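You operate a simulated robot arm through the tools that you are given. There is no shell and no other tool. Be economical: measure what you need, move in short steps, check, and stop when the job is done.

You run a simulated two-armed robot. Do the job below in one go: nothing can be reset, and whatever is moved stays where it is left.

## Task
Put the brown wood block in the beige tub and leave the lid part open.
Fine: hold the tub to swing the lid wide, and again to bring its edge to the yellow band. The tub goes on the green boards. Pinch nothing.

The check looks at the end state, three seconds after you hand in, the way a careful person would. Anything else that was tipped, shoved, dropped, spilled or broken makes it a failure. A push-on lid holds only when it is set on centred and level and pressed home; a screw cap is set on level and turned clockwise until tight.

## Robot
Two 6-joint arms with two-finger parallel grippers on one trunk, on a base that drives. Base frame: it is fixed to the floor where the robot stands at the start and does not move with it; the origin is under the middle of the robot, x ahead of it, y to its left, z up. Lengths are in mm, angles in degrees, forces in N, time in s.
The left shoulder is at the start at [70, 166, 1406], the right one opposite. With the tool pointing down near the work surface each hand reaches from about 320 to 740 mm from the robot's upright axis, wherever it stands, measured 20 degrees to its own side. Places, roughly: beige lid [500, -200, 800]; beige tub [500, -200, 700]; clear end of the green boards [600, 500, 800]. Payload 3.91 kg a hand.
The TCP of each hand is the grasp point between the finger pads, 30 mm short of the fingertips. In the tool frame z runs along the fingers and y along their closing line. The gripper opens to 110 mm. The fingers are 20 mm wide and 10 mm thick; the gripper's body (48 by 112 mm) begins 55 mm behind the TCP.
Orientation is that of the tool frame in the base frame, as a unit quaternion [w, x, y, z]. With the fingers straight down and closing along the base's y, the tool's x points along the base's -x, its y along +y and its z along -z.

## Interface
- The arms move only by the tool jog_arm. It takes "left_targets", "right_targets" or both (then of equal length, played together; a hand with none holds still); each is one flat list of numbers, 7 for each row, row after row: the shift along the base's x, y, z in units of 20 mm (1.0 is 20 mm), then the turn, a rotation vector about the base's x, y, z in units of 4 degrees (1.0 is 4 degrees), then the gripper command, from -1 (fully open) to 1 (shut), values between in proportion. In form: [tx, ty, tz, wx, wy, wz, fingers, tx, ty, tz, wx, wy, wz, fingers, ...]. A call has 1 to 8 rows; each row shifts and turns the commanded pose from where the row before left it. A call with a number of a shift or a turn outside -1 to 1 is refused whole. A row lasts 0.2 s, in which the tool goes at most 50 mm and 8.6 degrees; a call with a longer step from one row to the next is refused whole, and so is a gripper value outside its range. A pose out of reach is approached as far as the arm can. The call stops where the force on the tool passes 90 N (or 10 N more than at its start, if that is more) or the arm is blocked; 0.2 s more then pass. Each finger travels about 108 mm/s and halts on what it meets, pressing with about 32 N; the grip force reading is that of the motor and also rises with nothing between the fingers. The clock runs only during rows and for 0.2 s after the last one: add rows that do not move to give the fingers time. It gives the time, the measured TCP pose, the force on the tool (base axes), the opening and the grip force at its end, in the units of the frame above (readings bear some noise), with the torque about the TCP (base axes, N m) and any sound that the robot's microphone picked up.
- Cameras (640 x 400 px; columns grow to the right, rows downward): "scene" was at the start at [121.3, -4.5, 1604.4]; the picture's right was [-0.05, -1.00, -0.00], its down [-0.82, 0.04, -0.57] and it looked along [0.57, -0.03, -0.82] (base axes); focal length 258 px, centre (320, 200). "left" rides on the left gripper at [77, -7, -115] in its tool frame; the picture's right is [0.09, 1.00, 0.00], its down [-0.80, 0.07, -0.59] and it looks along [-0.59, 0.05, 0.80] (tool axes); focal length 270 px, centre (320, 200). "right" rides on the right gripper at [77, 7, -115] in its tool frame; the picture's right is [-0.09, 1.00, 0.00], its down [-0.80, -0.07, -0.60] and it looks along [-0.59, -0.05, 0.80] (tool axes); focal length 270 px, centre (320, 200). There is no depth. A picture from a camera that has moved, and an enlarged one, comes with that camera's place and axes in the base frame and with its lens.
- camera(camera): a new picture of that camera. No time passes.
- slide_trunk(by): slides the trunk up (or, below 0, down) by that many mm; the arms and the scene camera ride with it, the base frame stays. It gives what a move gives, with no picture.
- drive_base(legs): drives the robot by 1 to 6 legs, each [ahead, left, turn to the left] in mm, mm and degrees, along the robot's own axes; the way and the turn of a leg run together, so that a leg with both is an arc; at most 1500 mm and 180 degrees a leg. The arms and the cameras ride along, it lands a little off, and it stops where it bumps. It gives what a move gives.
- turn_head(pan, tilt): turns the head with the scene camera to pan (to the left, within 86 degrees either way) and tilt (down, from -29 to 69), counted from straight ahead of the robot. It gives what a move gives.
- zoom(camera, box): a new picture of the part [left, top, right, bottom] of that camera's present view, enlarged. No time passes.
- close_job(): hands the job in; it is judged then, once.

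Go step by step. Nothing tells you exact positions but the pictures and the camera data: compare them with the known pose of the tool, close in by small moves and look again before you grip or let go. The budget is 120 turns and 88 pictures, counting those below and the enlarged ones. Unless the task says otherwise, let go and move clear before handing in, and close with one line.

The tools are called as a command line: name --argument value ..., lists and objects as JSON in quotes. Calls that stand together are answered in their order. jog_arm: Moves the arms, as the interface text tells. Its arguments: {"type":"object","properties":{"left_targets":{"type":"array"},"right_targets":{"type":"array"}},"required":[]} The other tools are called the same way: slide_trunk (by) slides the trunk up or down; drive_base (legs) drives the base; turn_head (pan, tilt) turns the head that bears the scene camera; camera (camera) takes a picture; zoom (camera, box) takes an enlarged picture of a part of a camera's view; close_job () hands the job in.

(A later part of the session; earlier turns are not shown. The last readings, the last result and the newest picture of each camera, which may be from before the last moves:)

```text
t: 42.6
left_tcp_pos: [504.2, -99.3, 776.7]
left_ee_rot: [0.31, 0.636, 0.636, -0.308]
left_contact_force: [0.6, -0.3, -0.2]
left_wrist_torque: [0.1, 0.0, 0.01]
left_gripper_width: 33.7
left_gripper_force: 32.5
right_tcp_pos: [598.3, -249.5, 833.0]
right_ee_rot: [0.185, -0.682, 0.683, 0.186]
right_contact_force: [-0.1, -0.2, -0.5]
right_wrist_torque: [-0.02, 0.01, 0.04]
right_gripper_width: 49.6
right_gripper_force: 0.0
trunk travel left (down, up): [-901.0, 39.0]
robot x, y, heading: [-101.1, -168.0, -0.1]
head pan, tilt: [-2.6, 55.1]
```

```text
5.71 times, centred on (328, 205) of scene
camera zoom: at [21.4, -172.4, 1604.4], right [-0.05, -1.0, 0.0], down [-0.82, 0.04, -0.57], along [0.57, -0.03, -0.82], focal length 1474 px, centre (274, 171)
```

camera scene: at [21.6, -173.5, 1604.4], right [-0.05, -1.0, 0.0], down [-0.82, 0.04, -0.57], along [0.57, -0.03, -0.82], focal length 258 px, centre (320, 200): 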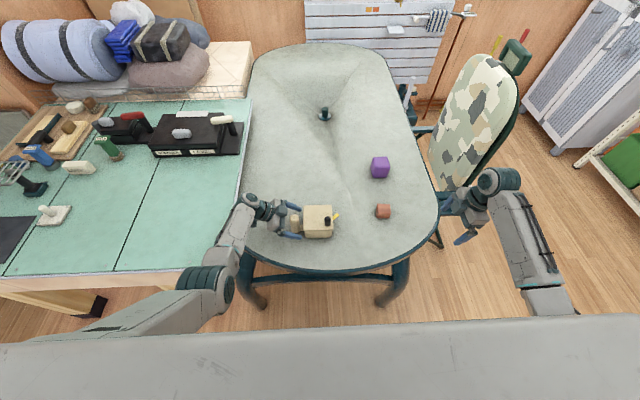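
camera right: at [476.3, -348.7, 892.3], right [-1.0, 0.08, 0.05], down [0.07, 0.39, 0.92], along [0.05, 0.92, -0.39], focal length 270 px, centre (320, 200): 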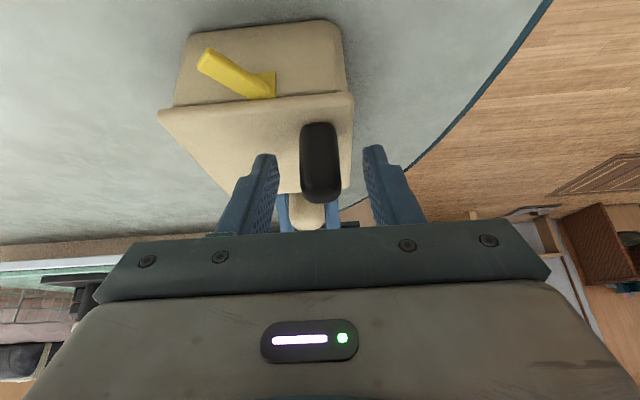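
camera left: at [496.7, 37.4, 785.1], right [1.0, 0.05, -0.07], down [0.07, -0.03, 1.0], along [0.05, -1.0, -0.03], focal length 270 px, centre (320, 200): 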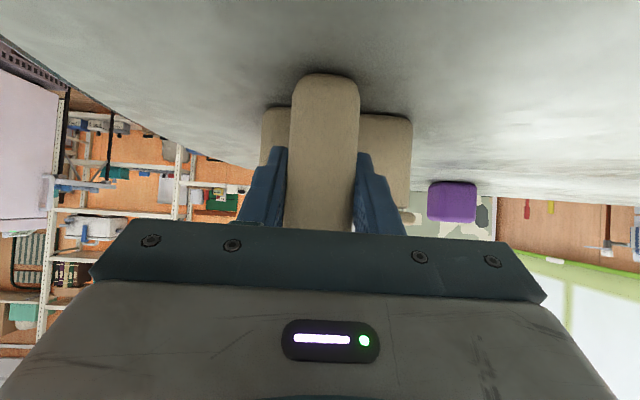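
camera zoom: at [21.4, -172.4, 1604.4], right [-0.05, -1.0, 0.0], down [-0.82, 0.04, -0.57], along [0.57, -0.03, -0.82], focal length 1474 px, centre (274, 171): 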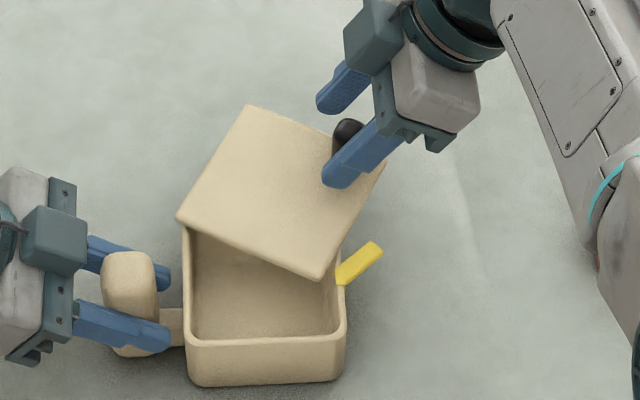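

jog_arm --right_targets '[0.6, 0.25, 0, 0, 0, 0, 0.1, 0.6, 0.3, 0, 0, 0, 0, 0.1, 0.5, 0.4, 0, 0, 0, 0, 0.1, 0.4, 0.4, 0, 0, 0, 0, 0.1]'

zoom --camera "scene" --box '[280, 160, 376, 240]'

```text
t: 43.6
left_tcp_pos: [504.3, -100.2, 776.0]
left_ee_rot: [0.31, 0.637, 0.635, -0.308]
left_contact_force: [-0.1, -0.3, 0.7]
left_wrist_torque: [0.14, 0.04, -0.02]
left_gripper_width: 33.6
left_gripper_force: 32.2
right_tcp_pos: [624.0, -227.9, 841.6]
right_ee_rot: [-0.185, 0.682, -0.682, -0.186]
right_contact_force: [0.9, 0.1, -0.1]
right_wrist_torque: [-0.01, 0.0, -0.04]
right_gripper_width: 49.5
right_gripper_force: 0.1
right hand out of reach, approached as far as the arm can: row 2, 3, 4
trunk travel left (down, up): [-901.0, 39.0]
robot x, y, heading: [-102.1, -168.2, -0.2]
head pan, tilt: [-2.6, 55.1]
```

```text
5.00 times, centred on (328, 200) of scene
camera zoom: at [21.2, -172.6, 1604.4], right [-0.05, -1.0, 0.0], down [-0.82, 0.04, -0.57], along [0.57, -0.03, -0.82], focal length 1290 px, centre (280, 200)
```

zoom: 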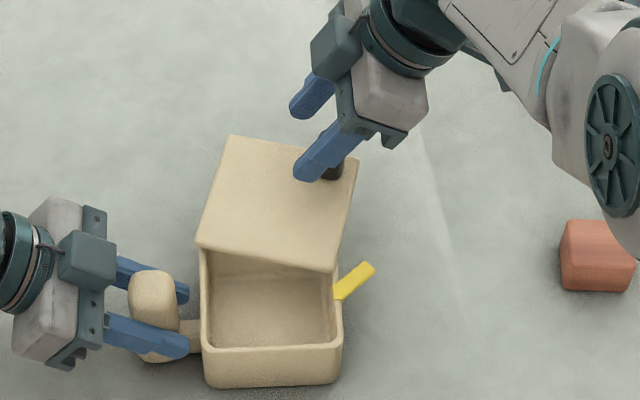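

The lid is at about 75°; the arm's reach ran out. I'll lift off the knob, close the fingers, and nudge the lid's inner edge a bit wider from inside the opening.

jog_arm --right_targets '[-0.4, 0, 0.5, 0, 0, 0, 0.1, -0.1, 0, 1, 0, 0, 0, 0.1, 0, 0, 1, 0, 0, 0, 0.1, 0, 0, 1, 0, 0, 0, 0.4, -1, 0, 0, 0, 0, 0, 1, -1, 0, 0, 0, 0, 0, 1, -1, 0, 0, 0, 0, 0, 1, -1, 0, 0, 0, 0, 0, 1]'

jog_arm --right_targets '[-0.8, 0, 0, 0, 0, 0, 1, -0.8, 0, 0, 0, 0, 0, 1]'

zoom --camera "scene" --box '[280, 160, 376, 240]'

```text
t: 45.4
left_tcp_pos: [503.0, -100.0, 775.2]
left_ee_rot: [0.31, 0.636, 0.636, -0.308]
left_contact_force: [-0.1, -0.3, -0.4]
left_wrist_torque: [0.16, 0.1, 0.01]
left_gripper_width: 33.8
left_gripper_force: 31.8
right_tcp_pos: [631.0, -215.2, 859.5]
right_ee_rot: [0.185, -0.682, 0.683, 0.186]
right_contact_force: [0.6, -0.7, 0.1]
right_wrist_torque: [0.0, 0.02, -0.01]
right_gripper_width: 0.0
right_gripper_force: 32.1
right hand out of reach, approached as far as the arm can: row 1, 2, 3, 4, 5, 6, 7, 8
trunk travel left (down, up): [-901.0, 39.0]
robot x, y, heading: [-100.1, -167.4, 0.1]
head pan, tilt: [-2.6, 55.1]
```

```text
t: 46.0
left_tcp_pos: [503.6, -99.3, 775.8]
left_ee_rot: [0.31, 0.636, 0.636, -0.308]
left_contact_force: [-1.3, 0.2, 0.2]
left_wrist_torque: [0.15, 0.13, 0.03]
left_gripper_width: 33.5
left_gripper_force: 31.8
right_tcp_pos: [623.0, -211.1, 846.6]
right_ee_rot: [-0.185, 0.683, -0.682, -0.187]
right_contact_force: [0.2, -0.3, 0.0]
right_wrist_torque: [-0.02, 0.0, 0.01]
right_gripper_width: 0.0
right_gripper_force: 32.0
right hand out of reach, approached as far as the arm can: row 1, 2
trunk travel left (down, up): [-901.0, 39.0]
robot x, y, heading: [-96.4, -170.5, -0.4]
head pan, tilt: [-2.6, 55.1]
```

```text
5.00 times, centred on (328, 200) of scene
camera zoom: at [21.2, -172.7, 1604.5], right [-0.05, -1.0, 0.0], down [-0.82, 0.04, -0.57], along [0.57, -0.03, -0.82], focal length 1290 px, centre (280, 200)
```

zoom: 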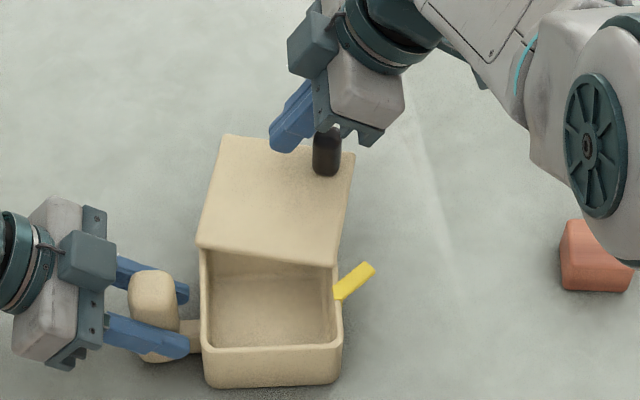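

The commanded pose sits beyond the inward limit at that height; I'll shift it toward -y so the arm can follow, then come back over the opening.

jog_arm --right_targets '[0, -1, 0.3, 0, 0, 0, 1, 0, -1, 0.3, 0, 0, 0, 1, 0, -1, 0, 0, 0, 0, 1, 0, 0, 0, 0, 0, 0, 1]'

zoom --camera "scene" --box '[270, 140, 430, 240]'

```text
t: 47.0
left_tcp_pos: [502.9, -100.0, 776.3]
left_ee_rot: [0.311, 0.636, 0.635, -0.308]
left_contact_force: [1.4, 0.6, 6.6]
left_wrist_torque: [-1.02, 0.26, 0.08]
left_gripper_width: 33.9
left_gripper_force: 32.0
right_tcp_pos: [631.2, -270.9, 851.2]
right_ee_rot: [-0.185, 0.682, -0.682, -0.187]
right_contact_force: [0.6, 0.1, -0.8]
right_wrist_torque: [0.03, 0.03, 0.0]
right_gripper_width: 0.0
right_gripper_force: 32.6
right hand out of reach, approached as far as the arm can: row 1, 2
trunk travel left (down, up): [-901.0, 39.0]
robot x, y, heading: [-100.4, -170.4, -0.1]
head pan, tilt: [-2.6, 55.1]
```

```text
4.00 times, centred on (350, 190) of scene
camera zoom: at [20.4, -172.1, 1604.6], right [-0.05, -1.0, 0.0], down [-0.82, 0.04, -0.57], along [0.57, -0.03, -0.82], focal length 1032 px, centre (200, 240)
```

zoom: 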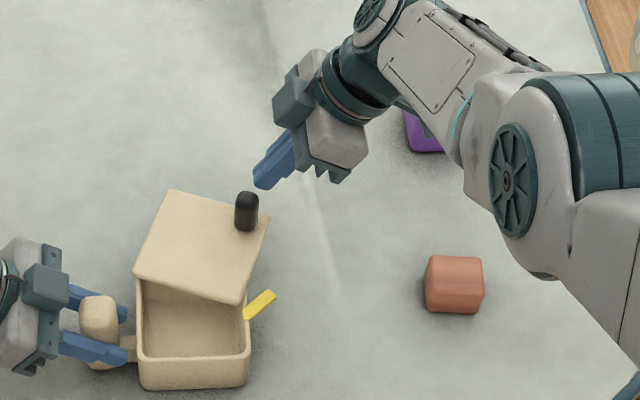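

The lid came back slightly and the left hand feels 6.6 N; I'll check whether the tub tilted.

camera --camera "left"

jog_arm --right_targets '[0, -0.5, 0, 0, 0, 0, 1, 0, -0.5, 0, 0, 0, 0, 1]'

```text
57 pictures are left
camera left: at [496.7, 37.8, 785.7], right [1.0, 0.05, -0.07], down [0.07, -0.03, 1.0], along [0.05, -1.0, -0.03], focal length 270 px, centre (320, 200)
```

left: 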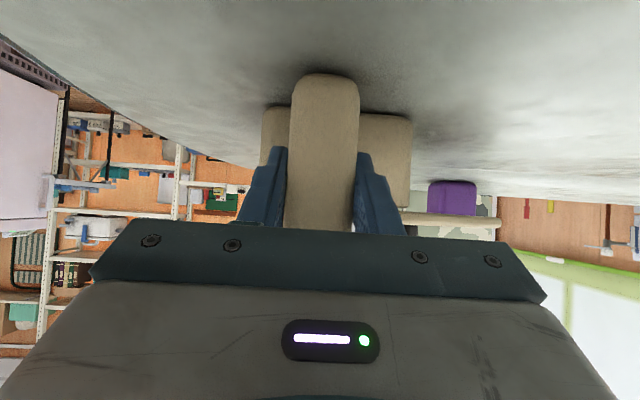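

```text
t: 47.6
left_tcp_pos: [502.6, -100.0, 776.2]
left_ee_rot: [0.311, 0.636, 0.636, -0.307]
left_contact_force: [1.3, 1.1, 7.1]
left_wrist_torque: [-0.98, 0.16, 0.14]
left_gripper_width: 33.7
left_gripper_force: 32.4
right_tcp_pos: [632.0, -290.2, 850.0]
right_ee_rot: [-0.185, 0.682, -0.682, -0.187]
right_contact_force: [-1.0, -0.2, -0.2]
right_wrist_torque: [-0.01, 0.0, -0.02]
right_gripper_width: 0.2
right_gripper_force: 32.0
trunk travel left (down, up): [-901.0, 39.0]
robot x, y, heading: [-101.5, -167.9, 0.1]
head pan, tilt: [-2.6, 55.1]
```

The tub stayed level; the left grip just carries some residual stress. I'll release and re-grip the post to relax it while the right hand goes around the knob to the front.

jog_arm --left_targets '[0, 0, 0, 0, 0, 0, 0.3, 0, 0, 0, 0, 0, 0, 0.2, 0, 0, 0, 0, 0, 0, 0.2, 0, 0, 0, 0, 0, 0, 1, 0, 0, 0, 0, 0, 0, 1, 0, 0, 0, 0, 0, 0, 1, 0, 0, 0, 0, 0, 0, 1, 0, 0, 0, 0, 0, 0, 1]' --right_targets '[0, -0.8, 0.2, 0, 0, 0, 1, -0.9, 0, 0, 0, 0, 0, 1, -0.9, 0, 0, 0, 0, 0, 1, -0.9, 0, 0, 0, 0, 0, 1, -0.9, 0, 0, 0, 0, 0, 1, -0.9, 0, 0, 0, 0, 0, 1, -0.9, 0, 0, 0, 0, 0, 1, -0.9, 0, 0, 0, 0, 0, 1]'

zoom --camera "scene" --box '[270, 160, 398, 240]'

camera --camera "right"

```text
t: 49.4
left_tcp_pos: [503.5, -99.8, 775.9]
left_ee_rot: [0.309, 0.637, 0.636, -0.308]
left_contact_force: [-0.4, 0.1, 0.9]
left_wrist_torque: [0.04, 0.08, -0.01]
left_gripper_width: 33.8
left_gripper_force: 31.7
right_tcp_pos: [596.4, -308.3, 793.2]
right_ee_rot: [0.185, -0.682, 0.683, 0.187]
right_contact_force: [0.0, 0.0, 0.4]
right_wrist_torque: [-0.02, 0.03, 0.0]
right_gripper_width: 0.1
right_gripper_force: 32.3
right hand out of reach, approached as far as the arm can: row 1, 2, 3, 4, 5, 6, 7, 8
trunk travel left (down, up): [-901.0, 39.0]
robot x, y, heading: [-100.1, -167.8, -0.3]
head pan, tilt: [-2.6, 55.1]
```

```text
5.00 times, centred on (334, 200) of scene
camera zoom: at [21.4, -172.8, 1604.4], right [-0.05, -1.0, 0.0], down [-0.82, 0.04, -0.57], along [0.57, -0.03, -0.82], focal length 1290 px, centre (250, 200)
```

zoom: 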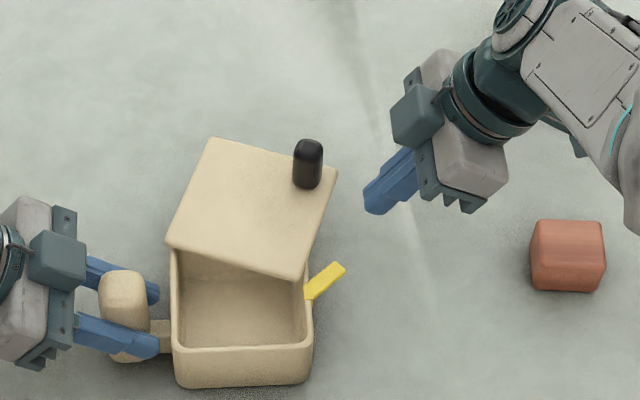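

```text
55 pictures are left
camera right: at [590.3, -432.8, 852.9], right [-1.0, 0.08, 0.05], down [0.07, 0.39, 0.92], along [0.05, 0.92, -0.39], focal length 270 px, centre (320, 200)
```

right: 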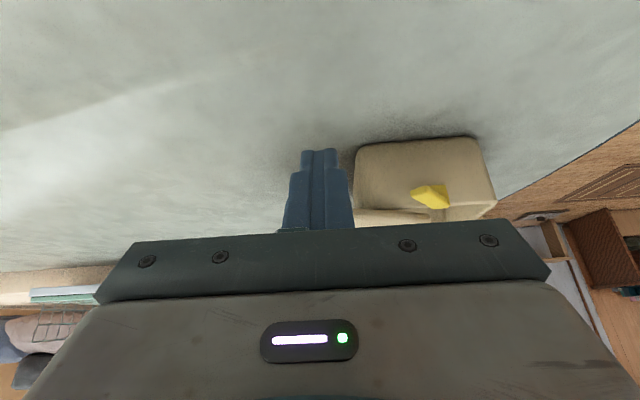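

The right arm gets stuck near a joint limit here. I'll back it away to more open space (toward -y and up) and re-approach from there.

jog_arm --right_targets '[0, -1, 0.5, 0, 0, 0, 1, 0, -1, 0.5, 0, 0, 0, 1, 0, -1, 0.5, 0, 0, 0, 1, 0, -1, 0.5, 0, 0, 0, 1, 0, -1, 0.5, 0, 0, 0, 1, 0, 0, 0, 0, 0, 0, 1]'

```text
t: 50.8
left_tcp_pos: [503.0, -98.8, 775.9]
left_ee_rot: [0.309, 0.637, 0.636, -0.308]
left_contact_force: [0.6, -0.2, 0.3]
left_wrist_torque: [0.09, 0.08, 0.01]
left_gripper_width: 33.8
left_gripper_force: 32.0
right_tcp_pos: [616.9, -408.0, 834.9]
right_ee_rot: [-0.185, 0.682, -0.682, -0.187]
right_contact_force: [0.3, -0.6, 0.5]
right_wrist_torque: [0.01, -0.02, -0.01]
right_gripper_width: 0.0
right_gripper_force: 31.7
right hand out of reach, approached as far as the arm can: row 1, 2, 3, 4
trunk travel left (down, up): [-901.0, 39.0]
robot x, y, heading: [-100.7, -167.3, -0.3]
head pan, tilt: [-2.6, 55.1]
```

jog_arm --right_targets '[-0.5, -0.5, 0.5, 0, 0, 0, 1, -0.5, -0.5, 0.5, 0, 0, 0, 1, -1, 0, 0.5, 0, 0, 0, 1, -1, 0, 0.5, 0, 0, 0, 1, -1, 0, 0.5, 0, 0, 0, 1]'

camera --camera "scene"

```text
t: 52.0
left_tcp_pos: [504.2, -99.4, 775.5]
left_ee_rot: [0.31, 0.636, 0.636, -0.308]
left_contact_force: [0.1, -0.1, -0.4]
left_wrist_torque: [-0.04, 0.06, 0.02]
left_gripper_width: 33.6
left_gripper_force: 31.6
right_tcp_pos: [616.0, -433.1, 840.2]
right_ee_rot: [0.186, -0.682, 0.682, 0.188]
right_contact_force: [0.3, -0.2, -0.4]
right_wrist_torque: [0.02, 0.01, 0.01]
right_gripper_width: 0.0
right_gripper_force: 32.7
right hand out of reach, approached as far as the arm can: row 1, 2, 3, 4, 5
trunk travel left (down, up): [-901.0, 39.0]
robot x, y, heading: [-103.9, -165.3, -0.3]
head pan, tilt: [-2.6, 55.1]
```

```text
54 pictures are left
camera scene: at [21.4, -173.0, 1604.4], right [-0.05, -1.0, 0.0], down [-0.82, 0.04, -0.57], along [0.57, -0.03, -0.82], focal length 258 px, centre (320, 200)
```

scene: 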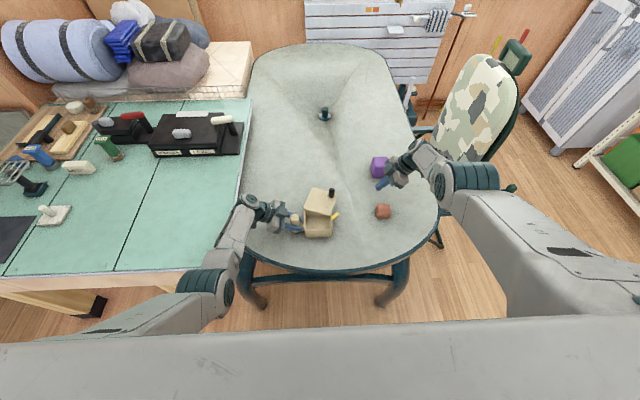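

jog_arm --right_targets '[0, -1, 0.7, -0.5, 0, 0, 1, 0, -1, 0.7, -0.5, 0, 0, 1, 0, -1, 0.7, -0.5, 0, 0, 1, 0, -1, 0.7, -0.5, 0, 0, 1, 0, -1, 0.7, -0.5, 0, 0, 1, 0, -1, 0.7, -0.5, 0, 0, 1]'

jog_arm --right_targets '[-1, 0, 0, 0, 0, 0, 1, -1, 0, 0, 0, 0, 0, 1, -1, 0, 0, 0, 0, 0, 1, -1, 0, 0, 0, 0, 0, 1]'

```text
t: 53.4
left_tcp_pos: [504.1, -99.9, 775.9]
left_ee_rot: [0.309, 0.637, 0.635, -0.308]
left_contact_force: [-0.3, 1.1, -1.0]
left_wrist_torque: [0.0, 0.07, 0.04]
left_gripper_width: 33.5
left_gripper_force: 32.1
right_tcp_pos: [640.2, -562.7, 910.5]
right_ee_rot: [0.113, -0.698, 0.698, 0.115]
right_contact_force: [-0.4, -0.6, -0.8]
right_wrist_torque: [0.01, 0.0, 0.0]
right_gripper_width: 0.2
right_gripper_force: 32.3
right hand out of reach, approached as far as the arm can: row 1, 2, 3, 4, 5
trunk travel left (down, up): [-901.0, 39.0]
robot x, y, heading: [-99.2, -170.0, -0.1]
head pan, tilt: [-2.6, 55.1]
```

```text
t: 54.4
left_tcp_pos: [503.9, -101.1, 776.1]
left_ee_rot: [0.31, 0.637, 0.636, -0.308]
left_contact_force: [-0.4, -0.7, 0.7]
left_wrist_torque: [0.0, 0.04, 0.0]
left_gripper_width: 33.7
left_gripper_force: 32.0
right_tcp_pos: [616.7, -583.3, 881.1]
right_ee_rot: [0.114, -0.697, 0.698, 0.115]
right_contact_force: [-0.6, 0.4, 0.6]
right_wrist_torque: [0.01, 0.01, 0.02]
right_gripper_width: 0.0
right_gripper_force: 32.6
right hand out of reach, approached as far as the arm can: row 1, 2, 3, 4
trunk travel left (down, up): [-901.0, 39.0]
robot x, y, heading: [-100.0, -169.6, -0.0]
head pan, tilt: [-2.6, 55.1]
```

The right arm has locked straight at its outer limit. Moving straight up and inward should bend the elbow again.

jog_arm --right_targets '[0, 0, 0.6, 0, 0, 0, 1, 0, 0, 0.8, 0, 0, 0, 1, 0, 0, 1, 0, 0, 0, 1, 0, 0.3, 1, 0, 0, 0, 1, 0, 0.3, 1, 0, 0, 0, 1, 0, 0.3, 1, 0, 0, 0, 1]'

```text
t: 55.8
left_tcp_pos: [504.6, -99.3, 774.7]
left_ee_rot: [0.309, 0.637, 0.635, -0.308]
left_contact_force: [0.0, 0.5, 0.3]
left_wrist_torque: [0.05, 0.09, 0.0]
left_gripper_width: 33.7
left_gripper_force: 32.3
right_tcp_pos: [660.7, -574.9, 971.1]
right_ee_rot: [-0.113, 0.699, -0.697, -0.114]
right_contact_force: [0.1, -0.3, 0.0]
right_wrist_torque: [0.03, 0.0, -0.03]
right_gripper_width: 0.1
right_gripper_force: 31.4
right hand out of reach, approached as far as the arm can: row 1, 2, 3, 4, 5, 6
trunk travel left (down, up): [-901.0, 39.0]
robot x, y, heading: [-102.5, -169.4, 0.1]
head pan, tilt: [-2.6, 55.1]
```

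jog_arm --right_targets '[-0.2, 1, 0, 0, 0, 0, 1, -0.2, 1, 0, 0, 0, 0, 1, -0.2, 1, 0, 0, 0, 0, 1, -0.2, 1, 0, 0, 0, 0, 1, -0.2, 1, 0, 0, 0, 0, 1, -0.2, 1, 0, 0, 0, 0, 1]'

```text
t: 57.2
left_tcp_pos: [503.8, -99.7, 776.2]
left_ee_rot: [0.309, 0.637, 0.634, -0.31]
left_contact_force: [0.5, 0.3, 0.8]
left_wrist_torque: [0.11, 0.03, -0.01]
left_gripper_width: 33.4
left_gripper_force: 32.1
right_tcp_pos: [681.4, -466.8, 954.3]
right_ee_rot: [0.113, -0.698, 0.698, 0.114]
right_contact_force: [-0.5, 0.6, 0.2]
right_wrist_torque: [0.02, 0.03, 0.01]
right_gripper_width: 0.0
right_gripper_force: 32.2
right hand out of reach, approached as far as the arm can: row 1, 2, 3, 4, 5, 6
trunk travel left (down, up): [-901.0, 39.0]
robot x, y, heading: [-99.7, -168.9, -0.1]
head pan, tilt: [-2.6, 55.1]
```

jog_arm --right_targets '[-0.5, 0, 0, -0.4, 0, -1, 1, -0.5, 0, 0, -0.4, 0, -1, 1, -0.5, 0, 0, -0.4, 0, -1, 1, -0.5, 0, 0, -0.4, 0, -1, 1, -0.5, 0, 0, -0.4, 0, -1, 1, -0.5, 0, 0, -0.4, 0, -1, 1, -0.5, 0, 0, -0.4, 0, -1, 1, -0.5, 0, 0, -0.4, 0, -1, 1]'

camera --camera "scene"

```text
t: 59.0
left_tcp_pos: [502.2, -100.3, 775.8]
left_ee_rot: [0.309, 0.637, 0.635, -0.309]
left_contact_force: [-0.1, 0.2, 0.2]
left_wrist_torque: [-0.02, 0.09, 0.0]
left_gripper_width: 33.9
left_gripper_force: 31.9
right_tcp_pos: [694.7, -483.5, 915.3]
right_ee_rot: [0.062, -0.486, 0.872, 0.001]
right_contact_force: [1.4, -0.4, -0.4]
right_wrist_torque: [-0.01, 0.01, -0.01]
right_gripper_width: 0.0
right_gripper_force: 31.6
right hand out of reach, approached as far as the arm can: row 1, 2, 3, 4, 5, 6, 7, 8
trunk travel left (down, up): [-901.0, 39.0]
robot x, y, heading: [-98.4, -168.0, -0.1]
head pan, tilt: [-2.6, 55.1]
```

```text
53 pictures are left
camera scene: at [21.4, -172.6, 1604.4], right [-0.05, -1.0, 0.0], down [-0.82, 0.04, -0.57], along [0.57, -0.03, -0.82], focal length 258 px, centre (320, 200)
```

scene: 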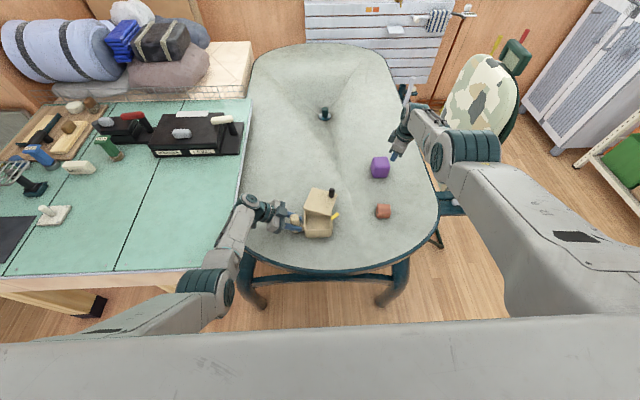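

jog_arm --right_targets '[-0.2, -1, 0.3, 0, 0, 0, 1, -0.3, -1, 0.3, 0, 0, 0, 1, -0.4, -1, 0.3, 0, 0, 0, 1, -0.5, -1, 0.3, 0, 0, 0, 1, -0.7, -1, 0.3, 0, 0, 0, 1, -0.8, -1, 0.3, 0, 0, 0, 1]'

```text
t: 60.4
left_tcp_pos: [504.0, -99.7, 775.5]
left_ee_rot: [0.31, 0.636, 0.636, -0.308]
left_contact_force: [-0.5, -0.2, 0.0]
left_wrist_torque: [0.01, 0.07, 0.03]
left_gripper_width: 33.9
left_gripper_force: 31.9
right_tcp_pos: [674.1, -613.4, 934.7]
right_ee_rot: [0.062, -0.487, 0.871, 0.002]
right_contact_force: [-1.5, -0.4, 0.4]
right_wrist_torque: [0.03, 0.04, -0.03]
right_gripper_width: 0.1
right_gripper_force: 31.7
right hand out of reach, approached as far as the arm can: row 1, 2, 3, 4, 5, 6
trunk travel left (down, up): [-901.0, 39.0]
robot x, y, heading: [-99.3, -167.1, -0.1]
head pan, tilt: [-2.6, 55.1]
```

jog_arm --right_targets '[-0.6, 0.1, -1, 0, 0, 0, 1, -0.6, 0.1, -1, 0, 0, 0, 1, -0.7, 0.1, -1, 0, 0, 0, 1, -0.8, 0.1, -1, 0, 0, 0, 1]'

```text
t: 61.4
left_tcp_pos: [504.1, -100.3, 775.2]
left_ee_rot: [0.311, 0.636, 0.636, -0.308]
left_contact_force: [0.2, 0.1, 0.2]
left_wrist_torque: [0.0, 0.08, -0.01]
left_gripper_width: 33.9
left_gripper_force: 31.8
right_tcp_pos: [633.2, -608.3, 849.3]
right_ee_rot: [0.062, -0.487, 0.871, 0.003]
right_contact_force: [0.4, 0.5, 0.0]
right_wrist_torque: [-0.02, 0.0, -0.01]
right_gripper_width: 0.0
right_gripper_force: 31.8
right hand out of reach, approached as far as the arm can: row 1, 3, 4
trunk travel left (down, up): [-901.0, 39.0]
robot x, y, heading: [-100.6, -170.3, -0.1]
head pan, tilt: [-2.6, 55.1]
```

turn_head --pan -35 --tilt 50

camera --camera "scene"

```text
t: 62.4
left_tcp_pos: [503.3, -100.6, 775.8]
left_ee_rot: [0.309, 0.637, 0.635, -0.308]
left_contact_force: [-0.9, -0.7, 0.0]
left_wrist_torque: [-0.02, 0.1, 0.01]
left_gripper_width: 33.8
left_gripper_force: 32.5
right_tcp_pos: [633.4, -607.6, 849.0]
right_ee_rot: [0.062, -0.487, 0.871, 0.002]
right_contact_force: [0.4, 0.0, 0.2]
right_wrist_torque: [0.0, 0.01, -0.03]
right_gripper_width: 0.1
right_gripper_force: 31.8
trunk travel left (down, up): [-901.0, 39.0]
robot x, y, heading: [-99.8, -170.4, 0.1]
head pan, tilt: [-35.0, 50.0]
```

```text
52 pictures are left
camera scene: at [12.6, -213.6, 1611.1], right [-0.57, -0.82, 0.0], down [-0.63, 0.44, -0.64], along [0.53, -0.37, -0.77], focal length 258 px, centre (320, 200)
```

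scene: 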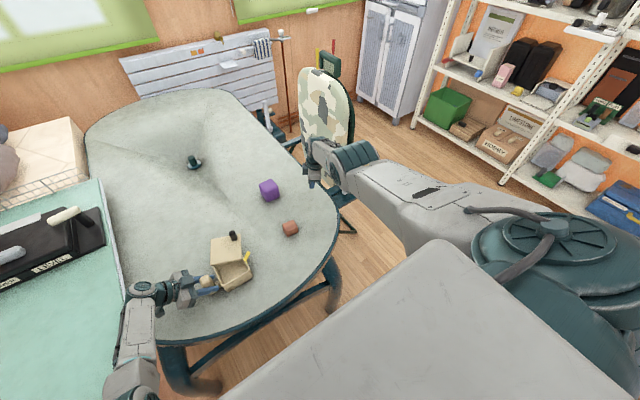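

The elbow may have gone slightly past straight, so inward commands push it against its limit. I'll stretch outward first, then come up and in.

jog_arm --right_targets '[0.8, -0.33, -0.4, 0, 0, 0, 1, 0.8, -0.33, -0.4, 0, 0, 0, 1, 0.3, -0.1, 1, 0, 0, 0, 1, 0.2, 0, 1, 0, 0, 0, 1, 0, 0.1, 1, 0, 0, 0, 1, -0.2, 0.2, 1, 0, 0, 0, 1, -0.5, 0.2, 0.8, 0, 0, 0, 1, -0.8, 0, 0, 0, 0, 0, 1]'

```text
t: 64.2
left_tcp_pos: [502.9, -100.5, 775.1]
left_ee_rot: [0.31, 0.636, 0.636, -0.308]
left_contact_force: [-0.2, 0.5, 0.3]
left_wrist_torque: [-0.08, 0.09, -0.01]
left_gripper_width: 33.6
left_gripper_force: 31.8
right_tcp_pos: [668.6, -614.3, 921.1]
right_ee_rot: [0.062, -0.487, 0.871, 0.002]
right_contact_force: [-0.6, -1.2, 0.1]
right_wrist_torque: [-0.01, -0.05, -0.02]
right_gripper_width: 0.2
right_gripper_force: 31.7
right hand out of reach, approached as far as the arm can: row 1, 2, 4, 5, 6, 7, 8
trunk travel left (down, up): [-901.0, 39.0]
robot x, y, heading: [-102.2, -167.3, -0.2]
head pan, tilt: [-35.0, 50.0]
```

jog_arm --right_targets '[0.8, -0.33, -0.4, 0, 0, 0, 1, 0.8, -0.33, -0.4, 0, 0, 0, 1, -0.4, 0.15, -0.9, 0, 0, 0, 1, -0.5, 0.2, -0.9, 0, 0, 0, 1, -0.7, 0.3, -0.7, 0, 0, 0, 1, -0.8, 0.3, -0.2, 0, 0, 0, 1, -0.8, 0.2, 0, 0, 0, 0, 1]'

```text
t: 65.8
left_tcp_pos: [503.9, -101.0, 775.6]
left_ee_rot: [0.309, 0.637, 0.635, -0.308]
left_contact_force: [-0.6, 0.8, -0.2]
left_wrist_torque: [-0.05, 0.08, 0.02]
left_gripper_width: 33.6
left_gripper_force: 32.1
right_tcp_pos: [635.0, -601.5, 848.8]
right_ee_rot: [0.063, -0.488, 0.871, 0.002]
right_contact_force: [-1.0, -0.1, 0.1]
right_wrist_torque: [0.0, -0.02, 0.0]
right_gripper_width: 0.4
right_gripper_force: 31.9
right hand out of reach, approached as far as the arm can: row 1, 2, 4, 5, 6, 7
trunk travel left (down, up): [-901.0, 39.0]
robot x, y, heading: [-95.9, -168.3, -0.0]
head pan, tilt: [-35.0, 50.0]
```

jog_arm --right_targets '[0.8, -0.33, -0.4, 0, 0, 0, 1, 0.28, 0.9, -0.15, 0, 0, 0, 1, 0.1, 0.9, -0.05, 0, 0, 0, 1, -0.2, 0.9, 0.1, 0, 0, 0, 1, 0.8, -0.33, -0.4, 0, 0, 0, 1, -0.28, -0.9, 0.15, 0, 0, 0, 1, -0.4, -0.9, 0.2, 0, 0, 0, 1, -0.6, -0.9, 0.3, 0, 0, 0, 1]'

```text
t: 67.6
left_tcp_pos: [504.0, -100.2, 776.7]
left_ee_rot: [0.31, 0.636, 0.636, -0.307]
left_contact_force: [0.0, -0.5, 0.7]
left_wrist_torque: [0.02, 0.07, 0.01]
left_gripper_width: 33.6
left_gripper_force: 31.7
right_tcp_pos: [634.1, -604.9, 846.4]
right_ee_rot: [0.062, -0.487, 0.871, 0.003]
right_contact_force: [0.0, 0.6, 0.8]
right_wrist_torque: [-0.03, 0.03, -0.02]
right_gripper_width: 0.0
right_gripper_force: 32.0
right hand out of reach, approached as far as the arm can: row 1, 4, 5, 7, 8
trunk travel left (down, up): [-901.0, 39.0]
robot x, y, heading: [-98.8, -166.8, -0.2]
head pan, tilt: [-35.0, 50.0]
```

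jog_arm --right_targets '[0.8, -0.33, -0.4, 0, 0, 0, 1, 0.8, -0.33, -0.4, 0, 0, 0, 1, 0.4, 0.53, 0.55, 0, 0, 0, 1, 0.37, 0.55, 0.57, 0, 0, 0, 1, 0.35, 0.55, 0.57, 0, 0, 0, 1, 0.32, 0.55, 0.6, 0, 0, 0, 1, 0.25, 0.55, 0.6, 0, 0, 0, 1, 0.15, 0.55, 0.6, 0, 0, 0, 1]'

```text
t: 69.4
left_tcp_pos: [503.7, -100.7, 775.1]
left_ee_rot: [0.31, 0.637, 0.635, -0.309]
left_contact_force: [0.4, 0.3, -1.1]
left_wrist_torque: [0.06, 0.1, -0.02]
left_gripper_width: 33.9
left_gripper_force: 32.0
right_tcp_pos: [682.5, -541.1, 911.2]
right_ee_rot: [0.062, -0.486, 0.872, 0.0]
right_contact_force: [-0.2, -0.1, 0.2]
right_wrist_torque: [0.01, -0.02, -0.01]
right_gripper_width: 0.1
right_gripper_force: 31.9
right hand out of reach, approached as far as the arm can: row 1, 2, 5, 7, 8
trunk travel left (down, up): [-901.0, 39.0]
robot x, y, heading: [-99.5, -169.0, -0.3]
head pan, tilt: [-35.0, 50.0]
```

jog_arm --right_targets '[0.45, -0.13, -0.19, 0, 0, 0, 1, 0.45, -0.13, -0.19, 0, 0, 0, 1, 0.45, -0.13, -0.19, 0, 0, 0, 1, 0.45, -0.13, -0.19, 0, 0, 0, 1, 0.45, -0.13, -0.19, 0, 0, 0, 1, 0.6, 1, 1, 0, 0, 0, 1, 0.4, 1, 1, 0, 0, 0, 1, 0.2, 1, 1, 0, 0, 0, 1]'

```text
t: 71.2
left_tcp_pos: [503.9, -99.3, 776.3]
left_ee_rot: [0.31, 0.637, 0.635, -0.308]
left_contact_force: [-0.5, 1.2, -0.1]
left_wrist_torque: [0.06, 0.09, -0.01]
left_gripper_width: 33.6
left_gripper_force: 32.2
right_tcp_pos: [716.4, -478.7, 969.0]
right_ee_rot: [0.062, -0.487, 0.871, 0.002]
right_contact_force: [0.7, 0.3, -0.5]
right_wrist_torque: [0.02, 0.03, 0.0]
right_gripper_width: 0.0
right_gripper_force: 31.6
right hand out of reach, approached as far as the arm can: row 1, 2, 3, 4, 5, 8
trunk travel left (down, up): [-901.0, 39.0]
robot x, y, heading: [-101.4, -170.7, -0.0]
head pan, tilt: [-35.0, 50.0]
```

jog_arm --right_targets '[0.45, -0.11, -0.16, 0, 0, 0, 1, 0.45, -0.11, -0.16, 0, 0, 0, 1, 0.45, -0.11, -0.16, 0, 0, 0, 1, 0.45, -0.11, -0.16, 0, 0, 0, 1, 0.45, -0.11, -0.16, 0, 0, 0, 1, -0.75, -1, -0.92, 0, 0, 0, 1, -0.9, -1, -0.8, 0, 0, 0, 1, -1, -0.9, -0.6, 0, 0, 0, 1]'

```text
t: 73.0
left_tcp_pos: [503.4, -100.7, 775.4]
left_ee_rot: [0.31, 0.636, 0.636, -0.308]
left_contact_force: [-0.3, 0.6, 1.0]
left_wrist_torque: [0.01, 0.07, 0.04]
left_gripper_width: 33.4
left_gripper_force: 31.7
right_tcp_pos: [684.6, -542.0, 912.5]
right_ee_rot: [0.063, -0.487, 0.871, 0.002]
right_contact_force: [0.5, -0.8, -0.8]
right_wrist_torque: [-0.02, -0.01, -0.01]
right_gripper_width: 0.0
right_gripper_force: 32.0
right hand out of reach, approached as far as the arm can: row 1, 2, 3, 4, 5, 6, 7, 8
trunk travel left (down, up): [-901.0, 39.0]
robot x, y, heading: [-100.8, -170.3, -0.3]
head pan, tilt: [-35.0, 50.0]
```

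I'll test tiny purely radial inward steps in case the per-row joint change is the limit.

jog_arm --right_targets '[-0.05, 0.015, 0.02, 0, 0, 0, 1, -0.05, 0.015, 0.02, 0, 0, 0, 1, -0.05, 0.015, 0.02, 0, 0, 0, 1, -0.05, 0.015, 0.02, 0, 0, 0, 1, -0.05, 0.015, 0.02, 0, 0, 0, 1, -0.1, 0.03, 0.04, 0, 0, 0, 1, -0.1, 0.03, 0.04, 0, 0, 0, 1, -0.1, 0.03, 0.04, 0, 0, 0, 1]'

```text
t: 74.8
left_tcp_pos: [503.7, -101.2, 775.0]
left_ee_rot: [0.309, 0.637, 0.636, -0.308]
left_contact_force: [-1.1, -0.5, -0.1]
left_wrist_torque: [0.0, 0.04, 0.01]
left_gripper_width: 33.9
left_gripper_force: 31.4
right_tcp_pos: [682.3, -541.2, 912.4]
right_ee_rot: [0.062, -0.488, 0.871, 0.002]
right_contact_force: [0.2, 0.6, -0.5]
right_wrist_torque: [-0.03, 0.03, 0.03]
right_gripper_width: 0.0
right_gripper_force: 32.4
right hand out of reach, approached as far as the arm can: row 4, 6, 8
trunk travel left (down, up): [-901.0, 39.0]
robot x, y, heading: [-101.0, -169.7, 0.0]
head pan, tilt: [-35.0, 50.0]
```

jog_arm --right_targets '[0.9, 0.9, 0.8, 0, 0, 0, 1, 0.9, 0.9, 0.8, 0, 0, 0, 1, 0.9, 0.9, 0.8, 0, 0, 0, 1, 0.9, 0.9, 0.8, 0, 0, 0, 1, 0.55, 1, 1, 0, 0, 0, 1, 0.4, 1, 1, 0, 0, 0, 1, 0.2, 1, 1, 0, 0, 0, 1, 0, 1, 1, 0, 0, 0, 1]'

```text
t: 76.6
left_tcp_pos: [502.9, -99.7, 774.6]
left_ee_rot: [0.311, 0.636, 0.635, -0.308]
left_contact_force: [-0.8, 0.7, -0.2]
left_wrist_torque: [0.11, 0.1, -0.03]
left_gripper_width: 34.0
left_gripper_force: 31.9
right_tcp_pos: [737.6, -387.7, 1064.6]
right_ee_rot: [0.061, -0.488, 0.871, 0.001]
right_contact_force: [-0.1, -0.1, 0.7]
right_wrist_torque: [-0.01, 0.01, 0.02]
right_gripper_width: 0.1
right_gripper_force: 32.2
right hand out of reach, approached as far as the arm can: row 1, 2, 3, 4, 6
trunk travel left (down, up): [-901.0, 39.0]
robot x, y, heading: [-98.9, -168.4, -0.1]
head pan, tilt: [-35.0, 50.0]
```

It's free again (rows 7–8 reached). Pull back in x and confirm.

jog_arm --right_targets '[-1, -0.5, 0, 0, 0, 0, 1, -1, -0.5, 0, 0, 0, 0, 1, -1, -0.5, -0.3, 0, 0, 0, 1, -1, -0.5, -0.3, 0, 0, 0, 1, -1, -0.5, -0.5, 0, 0, 0, 0, -1, -0.5, -0.5, 0, 0, 0, 0, -1, -0.3, -0.5, 0, 0, 0, -1, -1, 0, -0.5, 0, 0, 0, -1]'

```text
t: 78.4
left_tcp_pos: [503.4, -100.6, 775.6]
left_ee_rot: [0.31, 0.637, 0.635, -0.308]
left_contact_force: [-0.6, -1.0, 0.4]
left_wrist_torque: [0.09, 0.04, -0.06]
left_gripper_width: 33.6
left_gripper_force: 31.8
right_tcp_pos: [579.9, -453.4, 1009.5]
right_ee_rot: [0.064, -0.487, 0.871, 0.0]
right_contact_force: [-0.4, -0.6, -0.5]
right_wrist_torque: [0.02, 0.01, 0.0]
right_gripper_width: 110.1
right_gripper_force: 0.0
trunk travel left (down, up): [-901.0, 39.0]
robot x, y, heading: [-102.1, -165.2, 0.1]
head pan, tilt: [-35.0, 50.0]
```

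camera --camera "right"

turn_head --pan -2.6 --tilt 55

zoom --camera "scene" --box '[270, 160, 430, 260]'

```text
51 pictures are left
camera right: at [522.2, -522.4, 1113.4], right [-0.8, 0.6, -0.05], down [0.41, 0.6, 0.68], along [0.44, 0.53, -0.73], focal length 270 px, centre (320, 200)
```

right: 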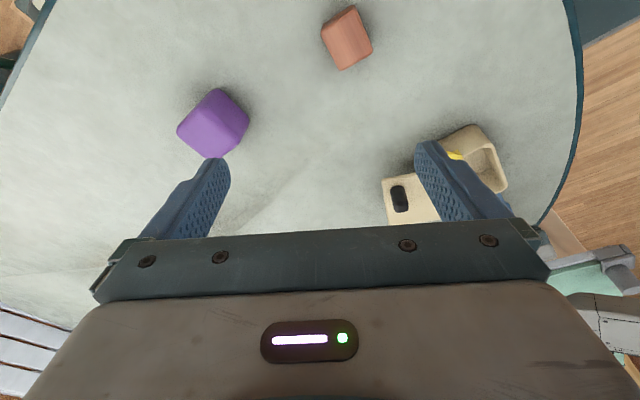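

```text
t: 79.4
left_tcp_pos: [503.9, -100.7, 774.6]
left_ee_rot: [0.31, 0.636, 0.636, -0.308]
left_contact_force: [-0.1, 0.2, 0.4]
left_wrist_torque: [-0.03, 0.06, -0.01]
left_gripper_width: 33.8
left_gripper_force: 32.1
right_tcp_pos: [580.9, -454.9, 1010.5]
right_ee_rot: [0.063, -0.487, 0.871, 0.001]
right_contact_force: [-1.6, -0.3, 0.5]
right_wrist_torque: [0.01, 0.02, 0.03]
right_gripper_width: 110.2
right_gripper_force: 0.1
trunk travel left (down, up): [-901.0, 39.0]
robot x, y, heading: [-100.2, -167.6, -0.1]
head pan, tilt: [-2.6, 55.0]
```

```text
4.00 times, centred on (350, 210) of scene
camera zoom: at [21.5, -172.8, 1604.6], right [-0.05, -1.0, 0.0], down [-0.82, 0.04, -0.57], along [0.57, -0.03, -0.82], focal length 1032 px, centre (200, 160)
```

zoom: 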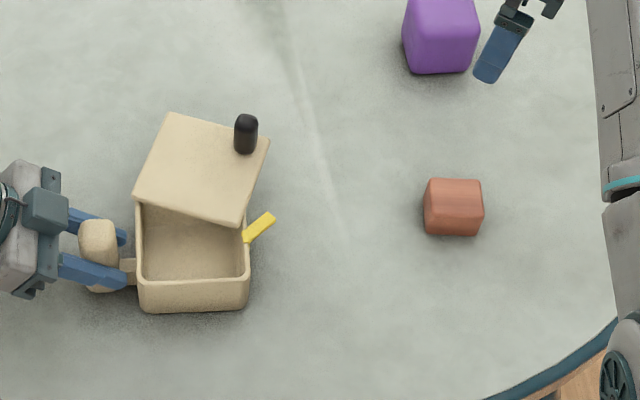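

Right arm is healthy. Align it over the brown block (yaw ≈85°, pitch ≈30°) and descend to 850.

jog_arm --right_targets '[-0.14, 0, -1, 0.72, 0, 0.84, -1, -0.14, 0, -1, 0.72, 0, 0.84, -1, -0.14, 0, -1, 0.72, 0, 0.84, -1, -0.14, 0, -1, 0.72, 0, 0.84, -1, -0.14, 0, -1, 0.72, 0, 0.84, -1, -0.14, 0, -1, 0.72, 0, 0.84, -1, -0.14, 0, -1, 0.72, 0, 0.84, -1, -0.14, 0, -1, 0.72, 0, 0.84, -1]'

camera --camera "right"

```text
t: 81.2
left_tcp_pos: [504.2, -100.5, 774.4]
left_ee_rot: [0.309, 0.637, 0.636, -0.309]
left_contact_force: [0.6, -0.5, -0.7]
left_wrist_torque: [-0.05, 0.08, -0.01]
left_gripper_width: 33.3
left_gripper_force: 32.0
right_tcp_pos: [557.4, -453.5, 848.3]
right_ee_rot: [0.156, -0.653, 0.717, 0.188]
right_contact_force: [0.3, 0.7, 0.0]
right_wrist_torque: [-0.03, -0.04, -0.05]
right_gripper_width: 110.0
right_gripper_force: 0.1
trunk travel left (down, up): [-901.0, 39.0]
robot x, y, heading: [-100.3, -166.4, -0.2]
head pan, tilt: [-2.6, 55.0]
```

```text
49 pictures are left
camera right: at [545.8, -574.9, 914.2], right [-0.98, 0.15, 0.11], down [0.16, 0.42, 0.9], along [0.09, 0.9, -0.43], focal length 270 px, centre (320, 200)
```

right: 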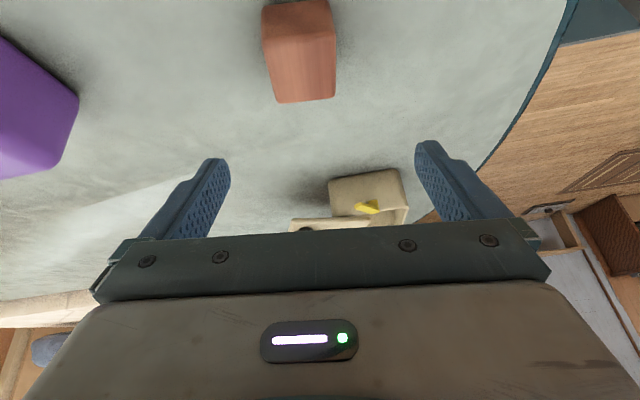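

Block top is about 44×49 mm centred at (560,-451), turned about -8°. Align and descend around it.

jog_arm --right_targets '[0.05, -0.05, -0.8, 0, -0.35, -0.3, -1, 0.05, -0.05, -0.8, 0, -0.35, -0.3, -1, 0.03, -0.05, -0.8, 0, -0.25, -0.25, -1, 0, -0.05, -0.9, 0, 0, 0, -1, 0, -0.02, -0.9, 0, 0, 0, -1]'

camera --camera "right"

zoom --camera "scene" --box '[340, 180, 436, 240]'

```text
t: 82.4
left_tcp_pos: [503.9, -100.6, 774.9]
left_ee_rot: [0.309, 0.637, 0.636, -0.308]
left_contact_force: [0.2, 0.2, -0.2]
left_wrist_torque: [0.02, 0.1, -0.04]
left_gripper_width: 33.6
left_gripper_force: 32.0
right_tcp_pos: [559.3, -458.4, 762.2]
right_ee_rot: [0.185, -0.637, 0.731, 0.161]
right_contact_force: [0.1, 0.0, 0.7]
right_wrist_torque: [0.01, 0.01, -0.03]
right_gripper_width: 110.1
right_gripper_force: 0.1
trunk travel left (down, up): [-901.0, 39.0]
robot x, y, heading: [-100.3, -168.9, -0.0]
head pan, tilt: [-2.6, 55.0]
```

```text
48 pictures are left
camera right: at [536.0, -578.9, 826.3], right [-0.98, 0.21, 0.04], down [0.13, 0.41, 0.9], along [0.18, 0.89, -0.42], focal length 270 px, centre (320, 200)
```

right: 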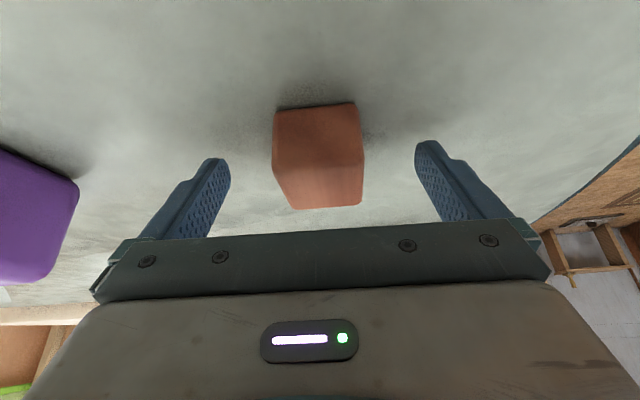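

```text
6.67 times, centred on (388, 210) of scene
camera zoom: at [21.8, -172.7, 1604.6], right [-0.05, -1.0, 0.0], down [-0.82, 0.04, -0.57], along [0.57, -0.03, -0.82], focal length 1720 px, centre (-133, 133)
```

zoom: 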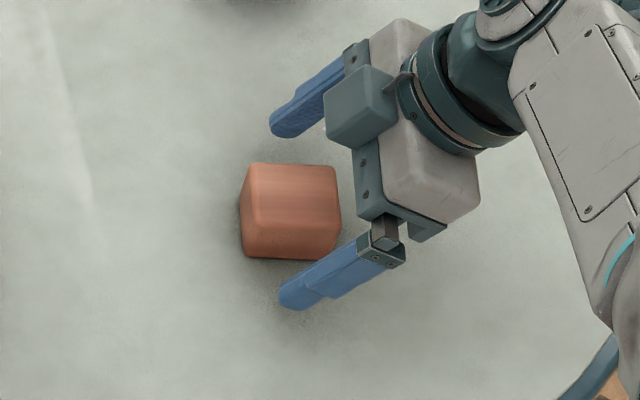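

Block centre is near (564,-451), z to 758. Nudge +4 mm in x and close.

jog_arm --right_targets '[0.2, 0.15, -0.1, 0, 0, 0, -1, 0, 0, 0, 0, 0, 0, -0.2, 0, 0, 0, 0, 0, 0, 1, 0, 0, 0, 0, 0, 0, 1, 0, 0, 0, 0, 0, 0, 1, 0, 0, 0, 0, 0, 0, 1]'

jog_arm --right_targets '[0, 0, 0.5, 0, 0, 0, 1, 0, 0, 1, 0, 0, 0, 1, 0, 0, 1, 0, 0, 0, 1, 0, 0, 1, 0, 0, 0, 1, 0, 0, 1, 0, 0, 0, 1]'

camera --camera "right"

```text
t: 83.8
left_tcp_pos: [502.4, -100.7, 775.2]
left_ee_rot: [0.31, 0.636, 0.636, -0.308]
left_contact_force: [-0.4, 0.4, 1.4]
left_wrist_torque: [-0.1, 0.12, 0.0]
left_gripper_width: 33.6
left_gripper_force: 31.9
right_tcp_pos: [563.6, -455.3, 761.5]
right_ee_rot: [0.185, -0.636, 0.731, 0.162]
right_contact_force: [-0.6, -0.3, 0.1]
right_wrist_torque: [-0.01, 0.04, -0.03]
right_gripper_width: 45.1
right_gripper_force: 32.4
trunk travel left (down, up): [-901.0, 39.0]
robot x, y, heading: [-101.0, -166.8, 0.0]
head pan, tilt: [-2.6, 55.0]
```

```text
t: 85.0
left_tcp_pos: [504.0, -99.2, 776.1]
left_ee_rot: [0.31, 0.636, 0.636, -0.308]
left_contact_force: [-0.7, 1.1, 0.1]
left_wrist_torque: [-0.01, 0.07, -0.03]
left_gripper_width: 33.5
left_gripper_force: 32.2
right_tcp_pos: [564.1, -455.2, 851.4]
right_ee_rot: [0.185, -0.636, 0.731, 0.162]
right_contact_force: [-0.4, 0.0, -0.2]
right_wrist_torque: [-0.06, -0.01, 0.01]
right_gripper_width: 0.0
right_gripper_force: 31.6
trunk travel left (down, up): [-901.0, 39.0]
robot x, y, heading: [-99.4, -166.6, 0.1]
head pan, tilt: [-2.6, 55.0]
```

```text
46 pictures are left
camera right: at [541.9, -574.4, 914.8], right [-0.98, 0.21, 0.04], down [0.13, 0.41, 0.9], along [0.18, 0.89, -0.42], focal length 270 px, centre (320, 200)
```

right: 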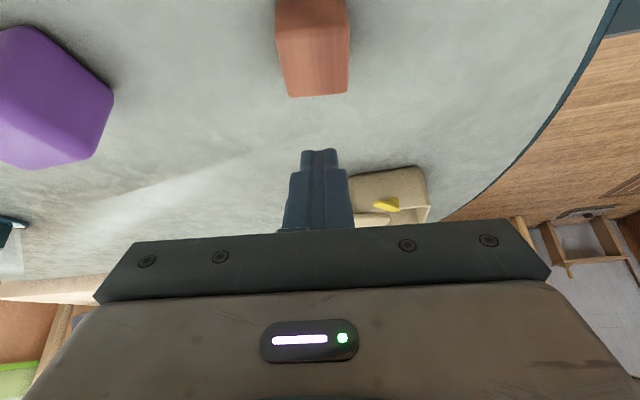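

The block slipped out and stayed in place. I'll retry, gripping deeper and lifting slowly.

jog_arm --right_targets '[0, 0, 0, 0, 0, 0, -1, 0, 0, 0, 0, 0, 0, -1, 0, 0, -0.2, 0, 0, 0, -1, 0, 0.05, -1, 0, 0, 0, -1, 0, 0.05, -1, 0, 0, 0, -1, 0, 0.05, -1, 0, 0, 0, -1, 0, 0.05, -1, 0, 0, 0, -1, 0, 0.0, -0.5, 0, 0, 0, -1]'

jog_arm --right_targets '[0, 0, -0.1, 0, 0, 0, -0.2, 0, 0, 0, 0, 0, 0, 0.2, 0, 0, 0, 0, 0, 0, 1, 0, 0, 0, 0, 0, 0, 1, 0, 0, 0, 0, 0, 0, 1, 0, 0, 0, 0, 0, 0, 1]'

camera --camera "right"

zoom --camera "scene" --box '[340, 180, 436, 240]'

```text
t: 86.8
left_tcp_pos: [503.5, -100.7, 775.1]
left_ee_rot: [0.31, 0.636, 0.636, -0.308]
left_contact_force: [0.8, 0.5, -1.1]
left_wrist_torque: [0.03, 0.06, 0.02]
left_gripper_width: 33.5
left_gripper_force: 32.2
right_tcp_pos: [563.7, -451.0, 758.6]
right_ee_rot: [0.185, -0.637, 0.731, 0.161]
right_contact_force: [-0.7, 0.7, -0.1]
right_wrist_torque: [0.01, -0.01, 0.01]
right_gripper_width: 110.1
right_gripper_force: 0.1
trunk travel left (down, up): [-901.0, 39.0]
robot x, y, heading: [-99.1, -169.2, -0.2]
head pan, tilt: [-2.6, 55.0]
```

```text
t: 88.2
left_tcp_pos: [503.3, -99.7, 776.7]
left_ee_rot: [0.31, 0.636, 0.636, -0.308]
left_contact_force: [0.3, -0.2, -0.6]
left_wrist_torque: [-0.03, 0.1, 0.02]
left_gripper_width: 33.8
left_gripper_force: 32.0
right_tcp_pos: [564.5, -451.1, 756.6]
right_ee_rot: [0.185, -0.637, 0.731, 0.162]
right_contact_force: [0.2, -0.4, 0.4]
right_wrist_torque: [0.02, 0.02, 0.0]
right_gripper_width: 45.3
right_gripper_force: 32.0
trunk travel left (down, up): [-901.0, 39.0]
robot x, y, heading: [-97.4, -168.4, -0.1]
head pan, tilt: [-2.6, 55.0]
```

```text
45 pictures are left
camera right: at [540.7, -570.4, 820.2], right [-0.98, 0.21, 0.04], down [0.13, 0.41, 0.9], along [0.18, 0.89, -0.42], focal length 270 px, centre (320, 200)
```

right: 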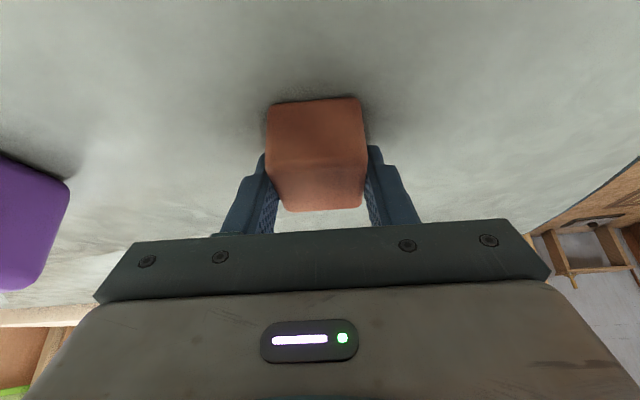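

```text
6.67 times, centred on (388, 210) of scene
camera zoom: at [21.5, -172.7, 1604.6], right [-0.05, -1.0, 0.0], down [-0.82, 0.04, -0.57], along [0.57, -0.03, -0.82], focal length 1720 px, centre (-133, 133)
```

zoom: 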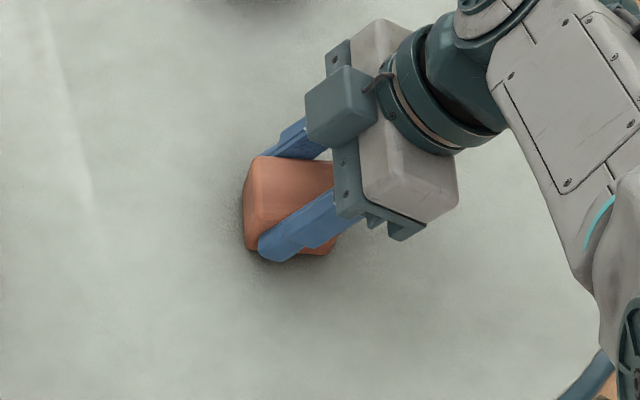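

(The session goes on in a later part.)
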